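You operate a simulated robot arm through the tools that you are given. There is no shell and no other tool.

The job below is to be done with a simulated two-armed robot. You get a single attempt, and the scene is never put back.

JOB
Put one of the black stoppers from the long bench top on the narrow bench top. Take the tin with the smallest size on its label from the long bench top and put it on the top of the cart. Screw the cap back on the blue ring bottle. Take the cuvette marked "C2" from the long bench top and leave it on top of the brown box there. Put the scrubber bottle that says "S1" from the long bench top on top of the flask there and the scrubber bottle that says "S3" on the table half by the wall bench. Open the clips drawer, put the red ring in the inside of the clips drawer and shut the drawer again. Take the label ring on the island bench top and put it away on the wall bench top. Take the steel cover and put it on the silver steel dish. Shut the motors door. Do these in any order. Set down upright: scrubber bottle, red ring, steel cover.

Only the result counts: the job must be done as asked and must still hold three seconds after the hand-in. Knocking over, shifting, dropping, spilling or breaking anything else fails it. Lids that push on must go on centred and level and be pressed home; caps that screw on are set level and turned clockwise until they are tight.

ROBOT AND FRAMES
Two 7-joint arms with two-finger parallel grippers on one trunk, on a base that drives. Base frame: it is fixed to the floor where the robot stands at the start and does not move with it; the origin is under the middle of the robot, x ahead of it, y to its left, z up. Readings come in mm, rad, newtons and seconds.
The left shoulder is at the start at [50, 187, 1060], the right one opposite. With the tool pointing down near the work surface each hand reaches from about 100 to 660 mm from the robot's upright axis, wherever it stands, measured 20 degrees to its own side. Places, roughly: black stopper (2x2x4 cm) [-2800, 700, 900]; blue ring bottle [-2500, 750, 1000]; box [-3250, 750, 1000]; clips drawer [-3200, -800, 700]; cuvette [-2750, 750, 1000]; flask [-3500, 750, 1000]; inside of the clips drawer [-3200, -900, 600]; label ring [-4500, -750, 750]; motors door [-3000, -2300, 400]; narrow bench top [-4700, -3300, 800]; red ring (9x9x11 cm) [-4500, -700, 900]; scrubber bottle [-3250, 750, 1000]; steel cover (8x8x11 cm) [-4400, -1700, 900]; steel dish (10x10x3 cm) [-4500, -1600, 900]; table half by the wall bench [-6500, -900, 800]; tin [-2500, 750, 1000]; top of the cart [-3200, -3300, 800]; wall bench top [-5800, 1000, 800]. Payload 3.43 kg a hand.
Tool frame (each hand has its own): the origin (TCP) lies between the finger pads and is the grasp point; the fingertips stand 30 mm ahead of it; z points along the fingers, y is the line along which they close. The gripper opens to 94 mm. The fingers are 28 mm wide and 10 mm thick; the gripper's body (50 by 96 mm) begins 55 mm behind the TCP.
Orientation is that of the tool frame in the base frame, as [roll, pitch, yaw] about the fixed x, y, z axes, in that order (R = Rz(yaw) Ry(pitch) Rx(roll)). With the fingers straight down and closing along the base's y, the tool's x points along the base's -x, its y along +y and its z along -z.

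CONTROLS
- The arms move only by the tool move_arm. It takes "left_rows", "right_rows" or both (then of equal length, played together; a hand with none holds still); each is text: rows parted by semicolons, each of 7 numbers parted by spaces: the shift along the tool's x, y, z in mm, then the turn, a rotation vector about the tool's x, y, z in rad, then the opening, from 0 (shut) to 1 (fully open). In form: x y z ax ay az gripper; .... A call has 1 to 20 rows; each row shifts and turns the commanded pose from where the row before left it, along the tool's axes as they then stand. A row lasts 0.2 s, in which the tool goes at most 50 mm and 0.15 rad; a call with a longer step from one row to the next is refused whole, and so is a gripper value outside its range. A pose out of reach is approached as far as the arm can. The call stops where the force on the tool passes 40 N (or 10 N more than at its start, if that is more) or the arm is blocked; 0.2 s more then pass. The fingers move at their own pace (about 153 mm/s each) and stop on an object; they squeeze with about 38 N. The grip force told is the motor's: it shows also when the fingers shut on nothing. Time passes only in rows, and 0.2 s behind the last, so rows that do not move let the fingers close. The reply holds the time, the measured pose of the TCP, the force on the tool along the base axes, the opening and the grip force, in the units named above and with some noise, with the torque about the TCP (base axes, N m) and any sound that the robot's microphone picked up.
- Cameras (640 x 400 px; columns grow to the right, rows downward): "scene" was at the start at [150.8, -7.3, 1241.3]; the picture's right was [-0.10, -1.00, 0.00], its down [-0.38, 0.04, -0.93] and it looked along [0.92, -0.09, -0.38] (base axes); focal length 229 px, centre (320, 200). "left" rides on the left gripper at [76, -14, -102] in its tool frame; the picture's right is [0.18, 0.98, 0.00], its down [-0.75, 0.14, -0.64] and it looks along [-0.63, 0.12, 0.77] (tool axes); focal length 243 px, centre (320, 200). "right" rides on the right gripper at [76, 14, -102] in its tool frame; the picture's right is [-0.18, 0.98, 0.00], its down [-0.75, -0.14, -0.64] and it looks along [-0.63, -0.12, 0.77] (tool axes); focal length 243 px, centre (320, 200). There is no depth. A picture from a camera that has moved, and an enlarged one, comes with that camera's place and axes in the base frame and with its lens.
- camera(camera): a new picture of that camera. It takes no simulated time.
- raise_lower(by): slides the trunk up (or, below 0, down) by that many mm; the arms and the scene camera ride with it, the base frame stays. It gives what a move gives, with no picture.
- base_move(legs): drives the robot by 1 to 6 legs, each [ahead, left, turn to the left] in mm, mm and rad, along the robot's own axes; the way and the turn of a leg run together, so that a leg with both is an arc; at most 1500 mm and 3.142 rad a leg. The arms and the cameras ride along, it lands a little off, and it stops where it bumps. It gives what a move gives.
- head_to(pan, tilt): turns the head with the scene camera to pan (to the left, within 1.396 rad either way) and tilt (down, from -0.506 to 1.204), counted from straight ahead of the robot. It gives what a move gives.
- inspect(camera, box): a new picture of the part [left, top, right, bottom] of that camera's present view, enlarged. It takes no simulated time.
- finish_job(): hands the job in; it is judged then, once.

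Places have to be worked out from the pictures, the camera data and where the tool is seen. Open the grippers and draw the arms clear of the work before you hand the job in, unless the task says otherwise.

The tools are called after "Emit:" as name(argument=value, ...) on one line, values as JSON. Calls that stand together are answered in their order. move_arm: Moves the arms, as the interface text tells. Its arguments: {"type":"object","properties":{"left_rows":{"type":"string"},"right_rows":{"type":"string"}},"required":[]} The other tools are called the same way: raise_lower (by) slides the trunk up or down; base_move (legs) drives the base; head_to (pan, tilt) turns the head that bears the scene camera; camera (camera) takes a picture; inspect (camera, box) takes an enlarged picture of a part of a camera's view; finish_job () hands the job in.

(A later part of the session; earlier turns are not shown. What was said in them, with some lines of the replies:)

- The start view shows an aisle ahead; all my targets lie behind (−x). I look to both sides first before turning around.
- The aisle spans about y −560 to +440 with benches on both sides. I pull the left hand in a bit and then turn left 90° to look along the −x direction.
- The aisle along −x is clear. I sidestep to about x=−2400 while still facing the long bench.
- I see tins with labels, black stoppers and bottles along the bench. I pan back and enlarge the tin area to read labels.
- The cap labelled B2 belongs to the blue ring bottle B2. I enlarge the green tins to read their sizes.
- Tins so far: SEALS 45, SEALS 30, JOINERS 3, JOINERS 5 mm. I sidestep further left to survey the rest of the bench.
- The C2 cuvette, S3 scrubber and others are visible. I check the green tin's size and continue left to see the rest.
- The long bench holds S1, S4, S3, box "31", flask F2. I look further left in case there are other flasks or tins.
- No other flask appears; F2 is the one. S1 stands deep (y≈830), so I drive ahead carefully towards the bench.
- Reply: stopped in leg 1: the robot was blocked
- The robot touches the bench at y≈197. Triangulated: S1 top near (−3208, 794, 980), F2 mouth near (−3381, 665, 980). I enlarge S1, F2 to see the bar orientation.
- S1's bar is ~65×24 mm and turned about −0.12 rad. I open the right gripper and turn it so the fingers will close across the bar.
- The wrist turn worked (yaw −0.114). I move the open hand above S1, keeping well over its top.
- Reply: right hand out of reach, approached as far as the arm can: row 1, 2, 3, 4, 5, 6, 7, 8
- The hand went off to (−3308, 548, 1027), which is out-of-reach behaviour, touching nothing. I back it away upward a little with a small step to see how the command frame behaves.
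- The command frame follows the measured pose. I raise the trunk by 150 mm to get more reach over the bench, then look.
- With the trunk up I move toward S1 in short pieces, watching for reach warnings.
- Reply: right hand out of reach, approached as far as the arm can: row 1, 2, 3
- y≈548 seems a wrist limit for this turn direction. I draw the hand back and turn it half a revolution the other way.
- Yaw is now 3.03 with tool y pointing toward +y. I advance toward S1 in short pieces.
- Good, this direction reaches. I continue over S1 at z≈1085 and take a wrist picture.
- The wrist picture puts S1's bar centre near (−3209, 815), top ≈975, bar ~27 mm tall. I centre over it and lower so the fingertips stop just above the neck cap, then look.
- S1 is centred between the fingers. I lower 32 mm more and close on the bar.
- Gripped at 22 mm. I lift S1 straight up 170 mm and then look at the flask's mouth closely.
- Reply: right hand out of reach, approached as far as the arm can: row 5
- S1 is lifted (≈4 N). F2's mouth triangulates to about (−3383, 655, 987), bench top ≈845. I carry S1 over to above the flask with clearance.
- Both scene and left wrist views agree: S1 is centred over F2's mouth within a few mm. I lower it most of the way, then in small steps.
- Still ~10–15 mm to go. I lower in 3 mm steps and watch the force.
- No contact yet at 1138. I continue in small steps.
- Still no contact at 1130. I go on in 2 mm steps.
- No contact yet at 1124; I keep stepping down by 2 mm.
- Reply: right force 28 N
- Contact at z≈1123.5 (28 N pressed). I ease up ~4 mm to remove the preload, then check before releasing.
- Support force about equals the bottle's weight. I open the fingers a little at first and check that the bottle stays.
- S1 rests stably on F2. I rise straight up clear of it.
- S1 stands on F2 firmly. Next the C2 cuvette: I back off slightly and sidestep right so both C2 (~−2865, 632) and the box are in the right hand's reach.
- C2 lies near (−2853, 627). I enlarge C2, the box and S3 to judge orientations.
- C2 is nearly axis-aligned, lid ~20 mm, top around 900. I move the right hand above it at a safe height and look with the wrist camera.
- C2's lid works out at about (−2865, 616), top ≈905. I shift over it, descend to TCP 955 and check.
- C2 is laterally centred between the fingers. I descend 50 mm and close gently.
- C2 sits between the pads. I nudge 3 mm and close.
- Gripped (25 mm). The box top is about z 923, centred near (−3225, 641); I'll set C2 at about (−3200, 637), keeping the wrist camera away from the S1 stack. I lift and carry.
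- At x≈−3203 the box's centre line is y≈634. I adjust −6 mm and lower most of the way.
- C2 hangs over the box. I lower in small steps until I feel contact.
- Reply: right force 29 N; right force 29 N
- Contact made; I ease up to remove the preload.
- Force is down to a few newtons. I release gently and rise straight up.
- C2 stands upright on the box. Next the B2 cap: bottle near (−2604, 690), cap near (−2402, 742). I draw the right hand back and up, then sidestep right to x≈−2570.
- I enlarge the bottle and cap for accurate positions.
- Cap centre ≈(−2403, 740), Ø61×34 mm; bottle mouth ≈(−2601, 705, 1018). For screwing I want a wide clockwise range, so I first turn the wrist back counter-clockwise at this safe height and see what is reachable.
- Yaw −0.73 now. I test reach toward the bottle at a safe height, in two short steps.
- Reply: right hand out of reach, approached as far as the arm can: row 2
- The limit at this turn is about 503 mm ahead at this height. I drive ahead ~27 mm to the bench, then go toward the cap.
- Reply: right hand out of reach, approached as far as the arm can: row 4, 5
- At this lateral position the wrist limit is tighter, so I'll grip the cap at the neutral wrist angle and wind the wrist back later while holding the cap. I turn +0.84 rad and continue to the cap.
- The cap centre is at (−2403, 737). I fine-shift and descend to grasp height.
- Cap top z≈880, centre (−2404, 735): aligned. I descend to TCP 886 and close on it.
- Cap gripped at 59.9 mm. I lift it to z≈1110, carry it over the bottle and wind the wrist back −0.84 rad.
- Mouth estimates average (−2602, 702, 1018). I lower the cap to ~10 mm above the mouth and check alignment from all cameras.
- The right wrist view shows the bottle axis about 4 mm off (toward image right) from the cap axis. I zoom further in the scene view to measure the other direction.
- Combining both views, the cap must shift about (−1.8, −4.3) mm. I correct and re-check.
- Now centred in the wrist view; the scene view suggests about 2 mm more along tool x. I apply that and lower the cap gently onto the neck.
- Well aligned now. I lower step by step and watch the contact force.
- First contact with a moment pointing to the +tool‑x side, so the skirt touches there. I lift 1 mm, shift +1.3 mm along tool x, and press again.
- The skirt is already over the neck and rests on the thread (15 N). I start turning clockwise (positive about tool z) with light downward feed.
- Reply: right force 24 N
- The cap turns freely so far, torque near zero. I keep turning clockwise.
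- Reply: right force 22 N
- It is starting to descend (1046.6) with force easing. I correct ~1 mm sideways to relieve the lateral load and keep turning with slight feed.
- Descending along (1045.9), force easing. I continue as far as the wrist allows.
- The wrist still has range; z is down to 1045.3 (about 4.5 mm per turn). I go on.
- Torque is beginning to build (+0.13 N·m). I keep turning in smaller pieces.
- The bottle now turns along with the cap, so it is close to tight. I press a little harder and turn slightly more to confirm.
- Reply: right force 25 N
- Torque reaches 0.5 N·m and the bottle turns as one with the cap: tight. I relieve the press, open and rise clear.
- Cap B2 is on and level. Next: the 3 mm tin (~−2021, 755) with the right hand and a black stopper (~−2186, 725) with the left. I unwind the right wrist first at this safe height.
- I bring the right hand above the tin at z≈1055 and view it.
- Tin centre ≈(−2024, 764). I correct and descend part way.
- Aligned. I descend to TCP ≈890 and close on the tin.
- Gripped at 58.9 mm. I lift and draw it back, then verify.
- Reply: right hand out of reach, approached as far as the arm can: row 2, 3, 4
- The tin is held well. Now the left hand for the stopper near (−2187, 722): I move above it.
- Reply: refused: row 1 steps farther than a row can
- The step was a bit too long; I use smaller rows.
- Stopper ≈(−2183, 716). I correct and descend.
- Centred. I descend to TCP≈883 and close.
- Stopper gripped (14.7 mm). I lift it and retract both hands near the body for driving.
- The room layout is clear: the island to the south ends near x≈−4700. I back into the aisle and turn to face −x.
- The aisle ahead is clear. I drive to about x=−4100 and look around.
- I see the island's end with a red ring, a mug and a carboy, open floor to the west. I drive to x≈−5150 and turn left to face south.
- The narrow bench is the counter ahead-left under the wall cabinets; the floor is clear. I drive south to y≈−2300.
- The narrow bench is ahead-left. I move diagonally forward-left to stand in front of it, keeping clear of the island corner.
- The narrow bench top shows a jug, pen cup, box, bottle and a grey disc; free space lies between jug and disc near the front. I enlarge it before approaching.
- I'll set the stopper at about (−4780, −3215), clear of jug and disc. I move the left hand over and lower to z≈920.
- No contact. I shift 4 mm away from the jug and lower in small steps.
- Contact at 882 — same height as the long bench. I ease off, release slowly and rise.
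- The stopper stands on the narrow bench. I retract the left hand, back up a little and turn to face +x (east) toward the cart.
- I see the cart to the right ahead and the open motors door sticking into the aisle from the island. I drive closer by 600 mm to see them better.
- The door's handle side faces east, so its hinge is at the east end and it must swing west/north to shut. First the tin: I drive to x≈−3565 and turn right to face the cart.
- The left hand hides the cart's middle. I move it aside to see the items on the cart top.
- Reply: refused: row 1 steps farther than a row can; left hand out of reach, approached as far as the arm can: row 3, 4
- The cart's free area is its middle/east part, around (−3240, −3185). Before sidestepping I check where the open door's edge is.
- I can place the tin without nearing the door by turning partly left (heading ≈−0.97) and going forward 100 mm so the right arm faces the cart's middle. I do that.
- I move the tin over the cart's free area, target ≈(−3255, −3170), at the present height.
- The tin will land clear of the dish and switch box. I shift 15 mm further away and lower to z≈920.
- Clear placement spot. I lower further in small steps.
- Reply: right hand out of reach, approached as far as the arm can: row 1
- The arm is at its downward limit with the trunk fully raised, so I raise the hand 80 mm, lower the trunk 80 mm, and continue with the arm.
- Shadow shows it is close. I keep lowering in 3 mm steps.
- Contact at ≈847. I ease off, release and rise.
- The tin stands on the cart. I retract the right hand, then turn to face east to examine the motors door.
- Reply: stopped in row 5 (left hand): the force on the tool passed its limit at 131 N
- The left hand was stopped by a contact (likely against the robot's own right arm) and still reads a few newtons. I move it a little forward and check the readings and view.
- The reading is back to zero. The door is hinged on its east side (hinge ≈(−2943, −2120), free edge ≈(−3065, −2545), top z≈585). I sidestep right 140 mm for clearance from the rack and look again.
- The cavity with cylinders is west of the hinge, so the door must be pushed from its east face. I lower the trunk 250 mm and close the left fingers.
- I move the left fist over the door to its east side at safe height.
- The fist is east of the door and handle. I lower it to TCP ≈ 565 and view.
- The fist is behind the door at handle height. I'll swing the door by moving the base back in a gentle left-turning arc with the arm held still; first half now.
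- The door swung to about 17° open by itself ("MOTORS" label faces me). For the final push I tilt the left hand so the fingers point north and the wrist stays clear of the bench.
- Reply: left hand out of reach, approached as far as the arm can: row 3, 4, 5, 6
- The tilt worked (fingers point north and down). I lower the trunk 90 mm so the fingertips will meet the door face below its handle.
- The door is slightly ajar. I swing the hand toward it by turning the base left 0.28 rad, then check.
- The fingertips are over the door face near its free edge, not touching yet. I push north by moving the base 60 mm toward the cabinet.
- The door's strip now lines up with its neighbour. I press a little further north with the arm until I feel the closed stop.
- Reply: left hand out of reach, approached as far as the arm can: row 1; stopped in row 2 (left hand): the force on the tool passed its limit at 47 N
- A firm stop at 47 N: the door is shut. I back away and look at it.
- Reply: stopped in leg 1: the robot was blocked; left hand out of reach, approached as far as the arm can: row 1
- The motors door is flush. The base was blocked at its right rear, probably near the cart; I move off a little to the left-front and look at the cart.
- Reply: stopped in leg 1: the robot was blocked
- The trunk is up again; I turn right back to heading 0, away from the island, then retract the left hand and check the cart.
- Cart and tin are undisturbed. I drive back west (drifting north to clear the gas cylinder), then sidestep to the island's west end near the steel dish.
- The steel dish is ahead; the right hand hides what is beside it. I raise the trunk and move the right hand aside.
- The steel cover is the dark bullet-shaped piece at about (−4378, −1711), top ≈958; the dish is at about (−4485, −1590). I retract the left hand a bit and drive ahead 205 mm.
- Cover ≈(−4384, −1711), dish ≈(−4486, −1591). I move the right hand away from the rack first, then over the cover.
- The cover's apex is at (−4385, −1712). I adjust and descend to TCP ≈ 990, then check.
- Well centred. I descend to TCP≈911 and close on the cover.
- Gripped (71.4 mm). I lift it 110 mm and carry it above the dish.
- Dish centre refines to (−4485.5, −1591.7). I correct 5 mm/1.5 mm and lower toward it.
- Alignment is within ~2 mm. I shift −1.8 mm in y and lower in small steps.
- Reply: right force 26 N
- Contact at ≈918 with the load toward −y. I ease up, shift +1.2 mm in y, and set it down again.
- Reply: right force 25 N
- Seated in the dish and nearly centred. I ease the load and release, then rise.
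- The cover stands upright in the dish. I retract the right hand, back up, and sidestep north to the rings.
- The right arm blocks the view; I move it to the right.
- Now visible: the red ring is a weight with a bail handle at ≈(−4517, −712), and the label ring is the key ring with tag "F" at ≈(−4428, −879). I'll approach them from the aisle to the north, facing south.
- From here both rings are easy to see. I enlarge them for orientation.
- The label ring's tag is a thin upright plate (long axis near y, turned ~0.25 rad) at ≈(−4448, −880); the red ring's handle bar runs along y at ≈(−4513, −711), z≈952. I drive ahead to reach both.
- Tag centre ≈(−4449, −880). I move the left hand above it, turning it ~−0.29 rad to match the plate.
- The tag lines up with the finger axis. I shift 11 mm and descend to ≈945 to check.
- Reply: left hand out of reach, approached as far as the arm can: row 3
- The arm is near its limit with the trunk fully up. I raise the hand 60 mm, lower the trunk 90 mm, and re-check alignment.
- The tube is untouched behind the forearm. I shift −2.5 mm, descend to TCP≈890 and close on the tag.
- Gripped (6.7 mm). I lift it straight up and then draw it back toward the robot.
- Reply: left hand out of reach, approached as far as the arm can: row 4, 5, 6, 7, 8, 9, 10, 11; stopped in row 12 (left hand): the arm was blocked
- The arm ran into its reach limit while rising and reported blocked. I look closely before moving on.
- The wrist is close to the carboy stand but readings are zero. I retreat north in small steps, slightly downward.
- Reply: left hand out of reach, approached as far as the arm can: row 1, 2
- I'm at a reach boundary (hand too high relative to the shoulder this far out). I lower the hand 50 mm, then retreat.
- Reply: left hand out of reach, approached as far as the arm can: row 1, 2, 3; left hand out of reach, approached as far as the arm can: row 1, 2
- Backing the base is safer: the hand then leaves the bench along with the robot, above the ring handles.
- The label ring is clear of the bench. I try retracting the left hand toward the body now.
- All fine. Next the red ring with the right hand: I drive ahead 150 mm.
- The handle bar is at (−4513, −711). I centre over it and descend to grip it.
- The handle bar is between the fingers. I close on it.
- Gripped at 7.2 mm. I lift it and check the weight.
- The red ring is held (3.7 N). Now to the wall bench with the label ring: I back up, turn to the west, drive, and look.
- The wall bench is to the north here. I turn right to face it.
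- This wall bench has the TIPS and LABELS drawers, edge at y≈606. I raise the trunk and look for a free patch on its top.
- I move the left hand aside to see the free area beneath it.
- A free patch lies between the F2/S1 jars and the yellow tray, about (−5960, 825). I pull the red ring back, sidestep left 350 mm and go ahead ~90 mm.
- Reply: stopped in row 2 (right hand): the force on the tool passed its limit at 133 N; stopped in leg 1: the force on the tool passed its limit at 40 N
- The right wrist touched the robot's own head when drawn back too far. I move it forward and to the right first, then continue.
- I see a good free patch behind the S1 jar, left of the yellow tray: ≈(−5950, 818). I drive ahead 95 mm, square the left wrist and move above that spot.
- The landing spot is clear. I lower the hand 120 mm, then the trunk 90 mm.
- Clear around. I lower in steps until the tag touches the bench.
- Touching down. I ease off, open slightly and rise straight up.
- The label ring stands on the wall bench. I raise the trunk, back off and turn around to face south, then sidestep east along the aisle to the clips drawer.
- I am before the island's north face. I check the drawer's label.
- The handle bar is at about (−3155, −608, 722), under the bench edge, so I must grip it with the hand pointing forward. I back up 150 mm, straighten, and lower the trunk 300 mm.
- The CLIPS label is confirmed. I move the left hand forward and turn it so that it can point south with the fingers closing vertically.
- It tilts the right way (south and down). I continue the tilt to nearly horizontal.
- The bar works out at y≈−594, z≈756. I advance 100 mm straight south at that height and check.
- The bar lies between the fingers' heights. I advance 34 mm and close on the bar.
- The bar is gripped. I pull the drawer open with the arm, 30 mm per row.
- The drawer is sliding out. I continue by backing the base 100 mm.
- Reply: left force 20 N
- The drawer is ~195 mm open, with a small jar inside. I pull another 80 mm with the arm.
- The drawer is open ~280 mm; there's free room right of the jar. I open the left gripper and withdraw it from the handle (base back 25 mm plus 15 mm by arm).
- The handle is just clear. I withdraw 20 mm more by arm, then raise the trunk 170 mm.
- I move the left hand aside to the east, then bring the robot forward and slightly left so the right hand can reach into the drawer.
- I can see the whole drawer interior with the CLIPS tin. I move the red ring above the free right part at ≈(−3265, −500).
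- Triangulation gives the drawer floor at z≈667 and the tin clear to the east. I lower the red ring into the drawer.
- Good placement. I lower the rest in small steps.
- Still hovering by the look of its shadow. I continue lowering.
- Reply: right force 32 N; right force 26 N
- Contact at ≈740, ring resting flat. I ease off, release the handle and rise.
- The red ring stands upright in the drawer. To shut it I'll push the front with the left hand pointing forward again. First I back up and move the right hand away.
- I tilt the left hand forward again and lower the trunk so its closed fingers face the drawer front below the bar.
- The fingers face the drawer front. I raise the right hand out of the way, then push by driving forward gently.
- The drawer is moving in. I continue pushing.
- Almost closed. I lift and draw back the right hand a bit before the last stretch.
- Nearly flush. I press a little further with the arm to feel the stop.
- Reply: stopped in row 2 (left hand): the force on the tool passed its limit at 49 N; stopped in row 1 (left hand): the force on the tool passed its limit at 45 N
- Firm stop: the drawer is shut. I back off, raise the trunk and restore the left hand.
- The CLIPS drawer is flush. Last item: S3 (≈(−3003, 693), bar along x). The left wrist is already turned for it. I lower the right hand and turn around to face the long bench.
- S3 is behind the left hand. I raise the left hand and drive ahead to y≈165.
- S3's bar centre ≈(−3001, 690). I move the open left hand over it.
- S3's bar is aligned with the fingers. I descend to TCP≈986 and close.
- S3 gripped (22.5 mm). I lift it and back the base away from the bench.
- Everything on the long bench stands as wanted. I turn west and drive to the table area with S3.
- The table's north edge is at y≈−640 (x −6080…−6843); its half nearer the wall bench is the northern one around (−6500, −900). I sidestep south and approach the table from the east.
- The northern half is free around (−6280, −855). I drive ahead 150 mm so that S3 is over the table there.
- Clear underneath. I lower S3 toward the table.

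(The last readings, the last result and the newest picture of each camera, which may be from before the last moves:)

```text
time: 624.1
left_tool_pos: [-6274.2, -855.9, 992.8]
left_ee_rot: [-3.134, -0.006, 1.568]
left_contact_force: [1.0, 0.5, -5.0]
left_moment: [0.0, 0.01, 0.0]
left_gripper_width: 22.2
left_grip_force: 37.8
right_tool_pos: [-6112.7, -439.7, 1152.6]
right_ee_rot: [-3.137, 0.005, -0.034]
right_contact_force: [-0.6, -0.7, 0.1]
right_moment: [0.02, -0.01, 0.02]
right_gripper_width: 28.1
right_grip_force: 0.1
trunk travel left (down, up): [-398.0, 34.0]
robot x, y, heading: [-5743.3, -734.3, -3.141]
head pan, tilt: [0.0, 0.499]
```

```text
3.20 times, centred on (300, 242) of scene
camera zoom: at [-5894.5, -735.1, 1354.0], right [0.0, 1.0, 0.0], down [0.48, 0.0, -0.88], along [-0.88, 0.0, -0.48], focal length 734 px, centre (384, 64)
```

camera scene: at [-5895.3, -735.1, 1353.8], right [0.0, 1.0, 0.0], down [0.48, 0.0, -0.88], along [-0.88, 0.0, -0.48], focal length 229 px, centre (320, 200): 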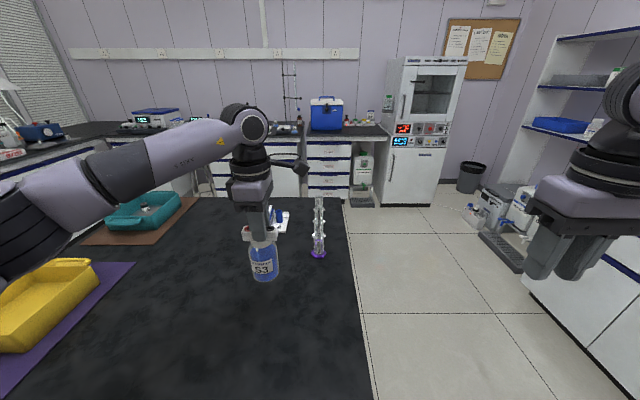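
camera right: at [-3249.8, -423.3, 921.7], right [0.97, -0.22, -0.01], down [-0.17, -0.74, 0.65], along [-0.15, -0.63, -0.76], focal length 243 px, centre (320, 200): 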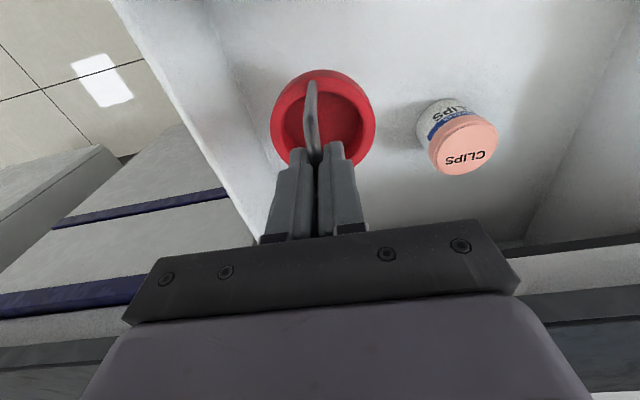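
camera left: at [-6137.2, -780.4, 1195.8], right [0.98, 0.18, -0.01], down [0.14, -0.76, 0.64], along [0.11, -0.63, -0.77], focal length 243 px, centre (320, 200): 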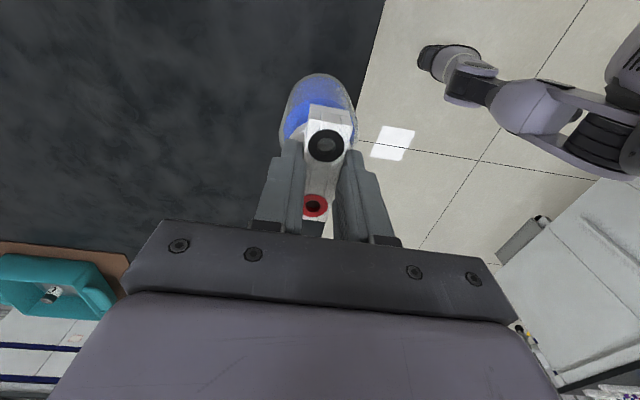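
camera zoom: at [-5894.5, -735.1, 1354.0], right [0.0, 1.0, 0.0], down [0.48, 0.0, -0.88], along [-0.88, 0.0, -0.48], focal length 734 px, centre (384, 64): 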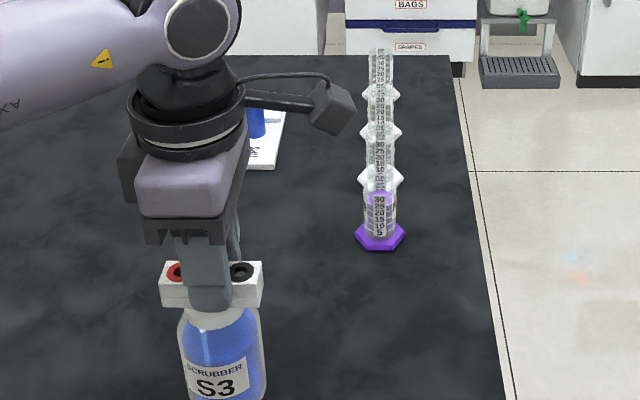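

I keep lowering in small steps until contact.

Emit:
move_arm(left_rows="0 0 3 0 0 0 0; 0 0 0 0 0 0 0")

Emit:
move_arm(left_rows="0 0 3 0 0 0 0; 0 0 0 0 0 0 0")

Emit:
move_arm(left_rows="0 0 3 0 0 0 0; 0 0 0 0 0 0 0")

Emit:
move_arm(left_rows="0 0 3 0 0 0 0; 0 0 0 0 0 0 0")

```text
time: 624.7
left_tool_pos: [-6274.8, -857.1, 991.6]
left_ee_rot: [-3.135, -0.007, 1.569]
left_contact_force: [0.6, 0.2, -4.3]
left_moment: [0.02, 0.02, -0.02]
left_gripper_width: 22.3
left_grip_force: 38.3
right_tool_pos: [-6111.9, -440.4, 1152.0]
right_ee_rot: [-3.135, 0.005, -0.033]
right_contact_force: [0.0, -0.5, -0.3]
right_moment: [0.0, 0.02, -0.02]
right_gripper_width: 28.0
right_grip_force: 0.2
trunk travel left (down, up): [-398.0, 34.0]
robot x, y, heading: [-5746.1, -732.9, -3.134]
head pan, tilt: [0.0, 0.499]
```

```text
time: 625.3
left_tool_pos: [-6275.7, -855.6, 987.7]
left_ee_rot: [-3.134, -0.007, 1.568]
left_contact_force: [0.5, -0.4, -4.4]
left_moment: [0.03, -0.01, -0.02]
left_gripper_width: 22.3
left_grip_force: 38.1
right_tool_pos: [-6112.8, -440.4, 1151.2]
right_ee_rot: [-3.136, 0.006, -0.033]
right_contact_force: [0.6, 0.2, 0.1]
right_moment: [0.0, 0.0, 0.01]
right_gripper_width: 28.3
right_grip_force: 0.2
trunk travel left (down, up): [-398.0, 34.0]
robot x, y, heading: [-5746.2, -738.8, -3.139]
head pan, tilt: [0.0, 0.499]
```

```text
time: 625.9
left_tool_pos: [-6274.3, -858.1, 988.6]
left_ee_rot: [-3.129, -0.008, 1.569]
left_contact_force: [-1.2, -3.4, 13.9]
left_moment: [-0.55, -0.31, -0.1]
left_gripper_width: 22.2
left_grip_force: 38.1
right_tool_pos: [-6110.5, -440.2, 1152.1]
right_ee_rot: [-3.135, 0.006, -0.033]
right_contact_force: [-0.5, 0.0, -1.1]
right_moment: [0.0, -0.03, 0.01]
right_gripper_width: 28.2
right_grip_force: 0.0
trunk travel left (down, up): [-398.0, 34.0]
robot x, y, heading: [-5746.5, -735.8, -3.139]
head pan, tilt: [0.0, 0.499]
```

```text
time: 626.5
left_tool_pos: [-6274.5, -855.1, 986.2]
left_ee_rot: [-3.125, -0.01, 1.569]
left_contact_force: [-3.5, -2.3, 28.4]
left_moment: [0.02, -0.22, -0.02]
left_gripper_width: 22.5
left_grip_force: 38.0
right_tool_pos: [-6110.2, -440.6, 1152.2]
right_ee_rot: [-3.135, 0.006, -0.032]
right_contact_force: [0.1, -0.7, 0.1]
right_moment: [0.01, -0.01, 0.0]
right_gripper_width: 28.3
right_grip_force: 0.0
trunk travel left (down, up): [-398.0, 34.0]
robot x, y, heading: [-5745.2, -738.5, -3.137]
head pan, tilt: [0.0, 0.499]
```

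Contact (table at the same height as the benches). I ease off, release and rise.

Emit:
move_arm(left_rows="0 0 -3 0 0 0 0; 0 0 0 0 0 0 0")

Emit:
move_arm(left_rows="0 0 -0.8 0 0 0 0; 0 0 0 0 0 0 0.28; 0 0 0 0 0 0 0.36; 0 0 0 0 0 0 0.5; 0 0 0 0 0 0 0.6; 0 0 -8 0 0 0 0.6; 0 0 -20 0 0 0 0.6; 0 0 -40 0 0 0 0.6; 0 0 -40 0 0 0 0.6; 0 0 0 0 0 0 0.6")

Emit:
camera(camera="scene")

Emit:
camera(camera="left")

```text
time: 627.1
left_tool_pos: [-6274.0, -856.1, 986.8]
left_ee_rot: [-3.131, -0.009, 1.567]
left_contact_force: [-6.1, 1.7, 17.3]
left_moment: [0.46, 0.37, 0.12]
left_gripper_width: 22.2
left_grip_force: 37.8
right_tool_pos: [-6110.6, -440.4, 1151.9]
right_ee_rot: [-3.135, 0.006, -0.034]
right_contact_force: [0.1, -0.4, 0.1]
right_moment: [-0.03, -0.04, 0.03]
right_gripper_width: 28.1
right_grip_force: 0.1
trunk travel left (down, up): [-398.0, 34.0]
robot x, y, heading: [-5741.9, -738.5, -3.142]
head pan, tilt: [0.0, 0.499]
```

```text
time: 629.3
left_tool_pos: [-6273.7, -858.5, 1093.8]
left_ee_rot: [-3.136, -0.008, 1.567]
left_contact_force: [-0.4, -1.1, 0.9]
left_moment: [-0.03, 0.01, -0.01]
left_gripper_width: 56.4
left_grip_force: 0.0
right_tool_pos: [-6112.6, -439.5, 1151.1]
right_ee_rot: [-3.136, 0.006, -0.032]
right_contact_force: [-0.7, -0.3, -0.2]
right_moment: [-0.01, -0.01, 0.0]
right_gripper_width: 28.1
right_grip_force: 0.3
trunk travel left (down, up): [-398.0, 34.0]
robot x, y, heading: [-5744.2, -735.5, -3.14]
head pan, tilt: [0.0, 0.499]
```

```text
taken
camera scene: at [-5894.2, -735.1, 1354.0], right [0.0, 1.0, 0.0], down [0.48, 0.0, -0.88], along [-0.88, 0.0, -0.48], focal length 229 px, centre (320, 200)
```

scene: 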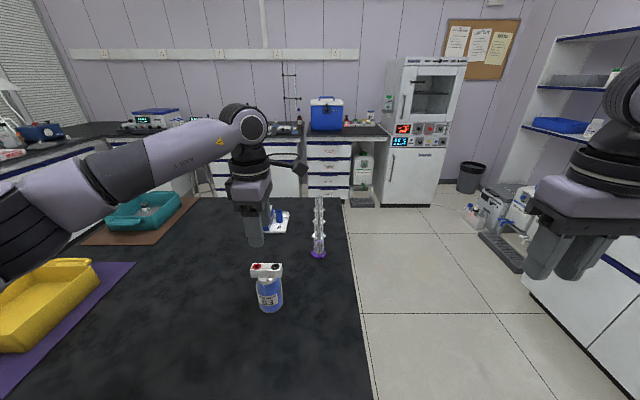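

```text
taken
camera left: at [-6287.2, -783.9, 1196.0], right [0.98, 0.18, -0.01], down [0.14, -0.76, 0.64], along [0.11, -0.63, -0.77], focal length 243 px, centre (320, 200)
```

left: 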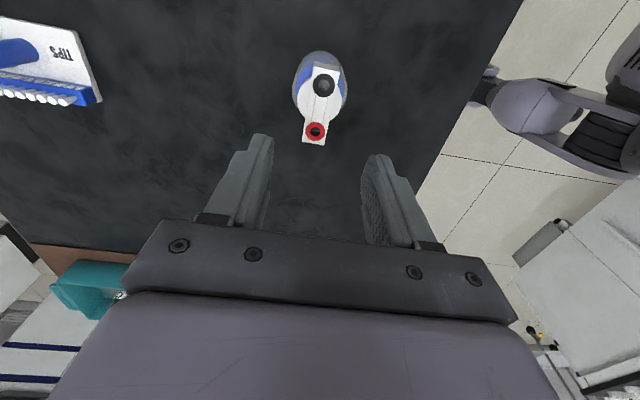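

S3 stands upright on the table's northern half. All jobs are done; I open both grippers, back the robot clear of the table and take a last look.

Emit:
base_move(legs=[[-400, 0, 0]])

Emit:
move_arm(left_rows="0 0 0 0 0 0 1; 0 0 0 0 0 0 1; 0 0 0 0 0 0 1", right_rows="0 0 0 0 0 0 1; 0 0 0 0 0 0 1; 0 0 0 0 0 0 1")

Emit:
camera(camera="scene")

Emit:
inspect(camera="scene", box=[200, 150, 400, 275])

```text
time: 631.8
left_tool_pos: [-5876.3, -857.8, 1093.9]
left_ee_rot: [-3.136, -0.006, 1.57]
left_contact_force: [0.5, 0.8, -0.3]
left_moment: [0.01, 0.02, 0.02]
left_gripper_width: 56.3
left_grip_force: 0.1
right_tool_pos: [-5713.3, -439.4, 1151.8]
right_ee_rot: [-3.137, 0.006, -0.032]
right_contact_force: [0.0, 0.5, 0.0]
right_moment: [-0.01, 0.02, 0.01]
right_gripper_width: 28.2
right_grip_force: 0.0
trunk travel left (down, up): [-398.0, 34.0]
robot x, y, heading: [-5347.9, -733.6, -3.133]
head pan, tilt: [0.0, 0.499]
```

```text
time: 632.6
left_tool_pos: [-5876.1, -859.5, 1093.4]
left_ee_rot: [-3.136, -0.007, 1.57]
left_contact_force: [-0.1, -0.3, 0.1]
left_moment: [-0.03, -0.04, 0.0]
left_gripper_width: 94.0
left_grip_force: 0.1
right_tool_pos: [-5715.0, -438.6, 1152.3]
right_ee_rot: [-3.137, 0.006, -0.032]
right_contact_force: [-0.1, -0.9, 0.7]
right_moment: [-0.02, 0.04, 0.03]
right_gripper_width: 93.9
right_grip_force: 0.1
trunk travel left (down, up): [-398.0, 34.0]
robot x, y, heading: [-5346.2, -733.3, -3.133]
head pan, tilt: [0.0, 0.499]
```

```text
taken
camera scene: at [-5496.1, -733.5, 1354.0], right [0.0, 1.0, 0.0], down [0.48, 0.0, -0.88], along [-0.88, 0.0, -0.48], focal length 229 px, centre (320, 200)
```

scene: 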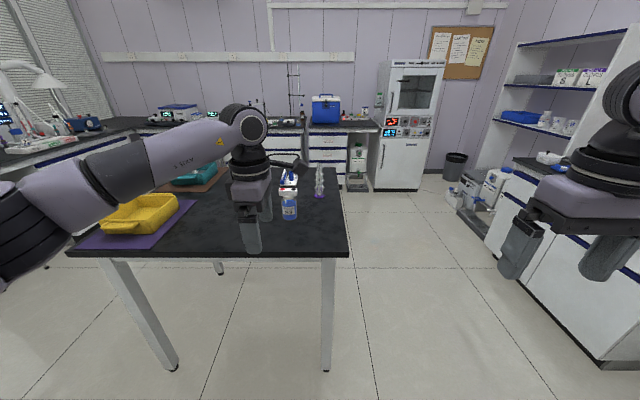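

```text
3.20 times, centred on (300, 212) of scene
camera zoom: at [-5496.1, -733.5, 1354.0], right [0.0, 1.0, 0.0], down [0.48, 0.0, -0.88], along [-0.88, 0.0, -0.48], focal length 734 px, centre (384, 160)
```

zoom: 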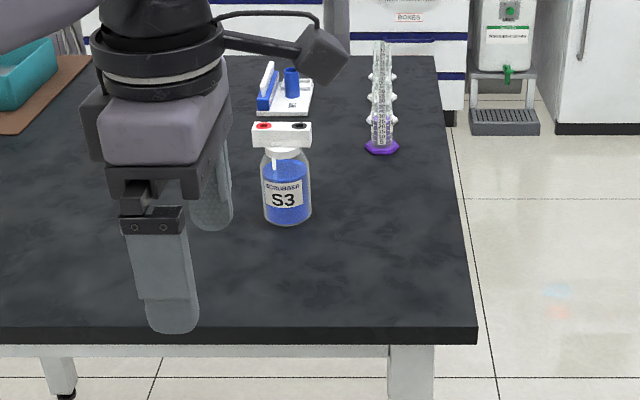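

The table spans y −635…−1555, so S3 at y≈−857 is in the half by the wall bench. Everything is placed, grippers are open and the arms are clear, so I hand the job in.

Emit:
finish_job()

```text
The job is handed in.
```

I've handed the job in with every item done as asked. I couldn't see the red ring once the drawer was closed, and the cap's tightness is judged from feel.

| Item | Result |
|---|---|
| Black stopper | Standing on the narrow bench top, between the jug and the grey disc |
| Smallest tin | "JOINERS 3 mm", the smallest of the four sizes I found on the long bench (3, 5, 30 and 45 mm), now on the cart top |
| Blue ring bottle (B2) | Cap screwed on. At about 0.5 N·m the whole bottle turned with the cap, so I took it as tight. The bottle ended up rotated slightly on the bench |
| Cuvette C2 | Upright on top of the brown box |
| Scrubber S1 | Upright on the flask F2; it was still standing when I went back later for S3 |
| Scrubber S3 | Upright on the half of the table nearer the wall bench |
| Clips drawer | Opened, red ring set down upright inside next to the CLIPS tin, then pushed shut to a firm stop |
| Label ring | On the wall bench top, between the F2/S1 jars and the yellow tray |
| Steel cover | Upright in the silver steel dish |
| Motors door | Pushed shut to a firm stop; it looked flush afterwards |

**Bumps along the way:**
- The base was blocked twice while I was backing away from the motors door. One of these was probably the right elbow against the cart. I checked afterwards and the tin and the cart had not moved.
- Each hand hit a hard contact once while retracting. The right hand touched the robot's own head; the left most likely touched the robot's own right arm. I saw nothing knocked over.
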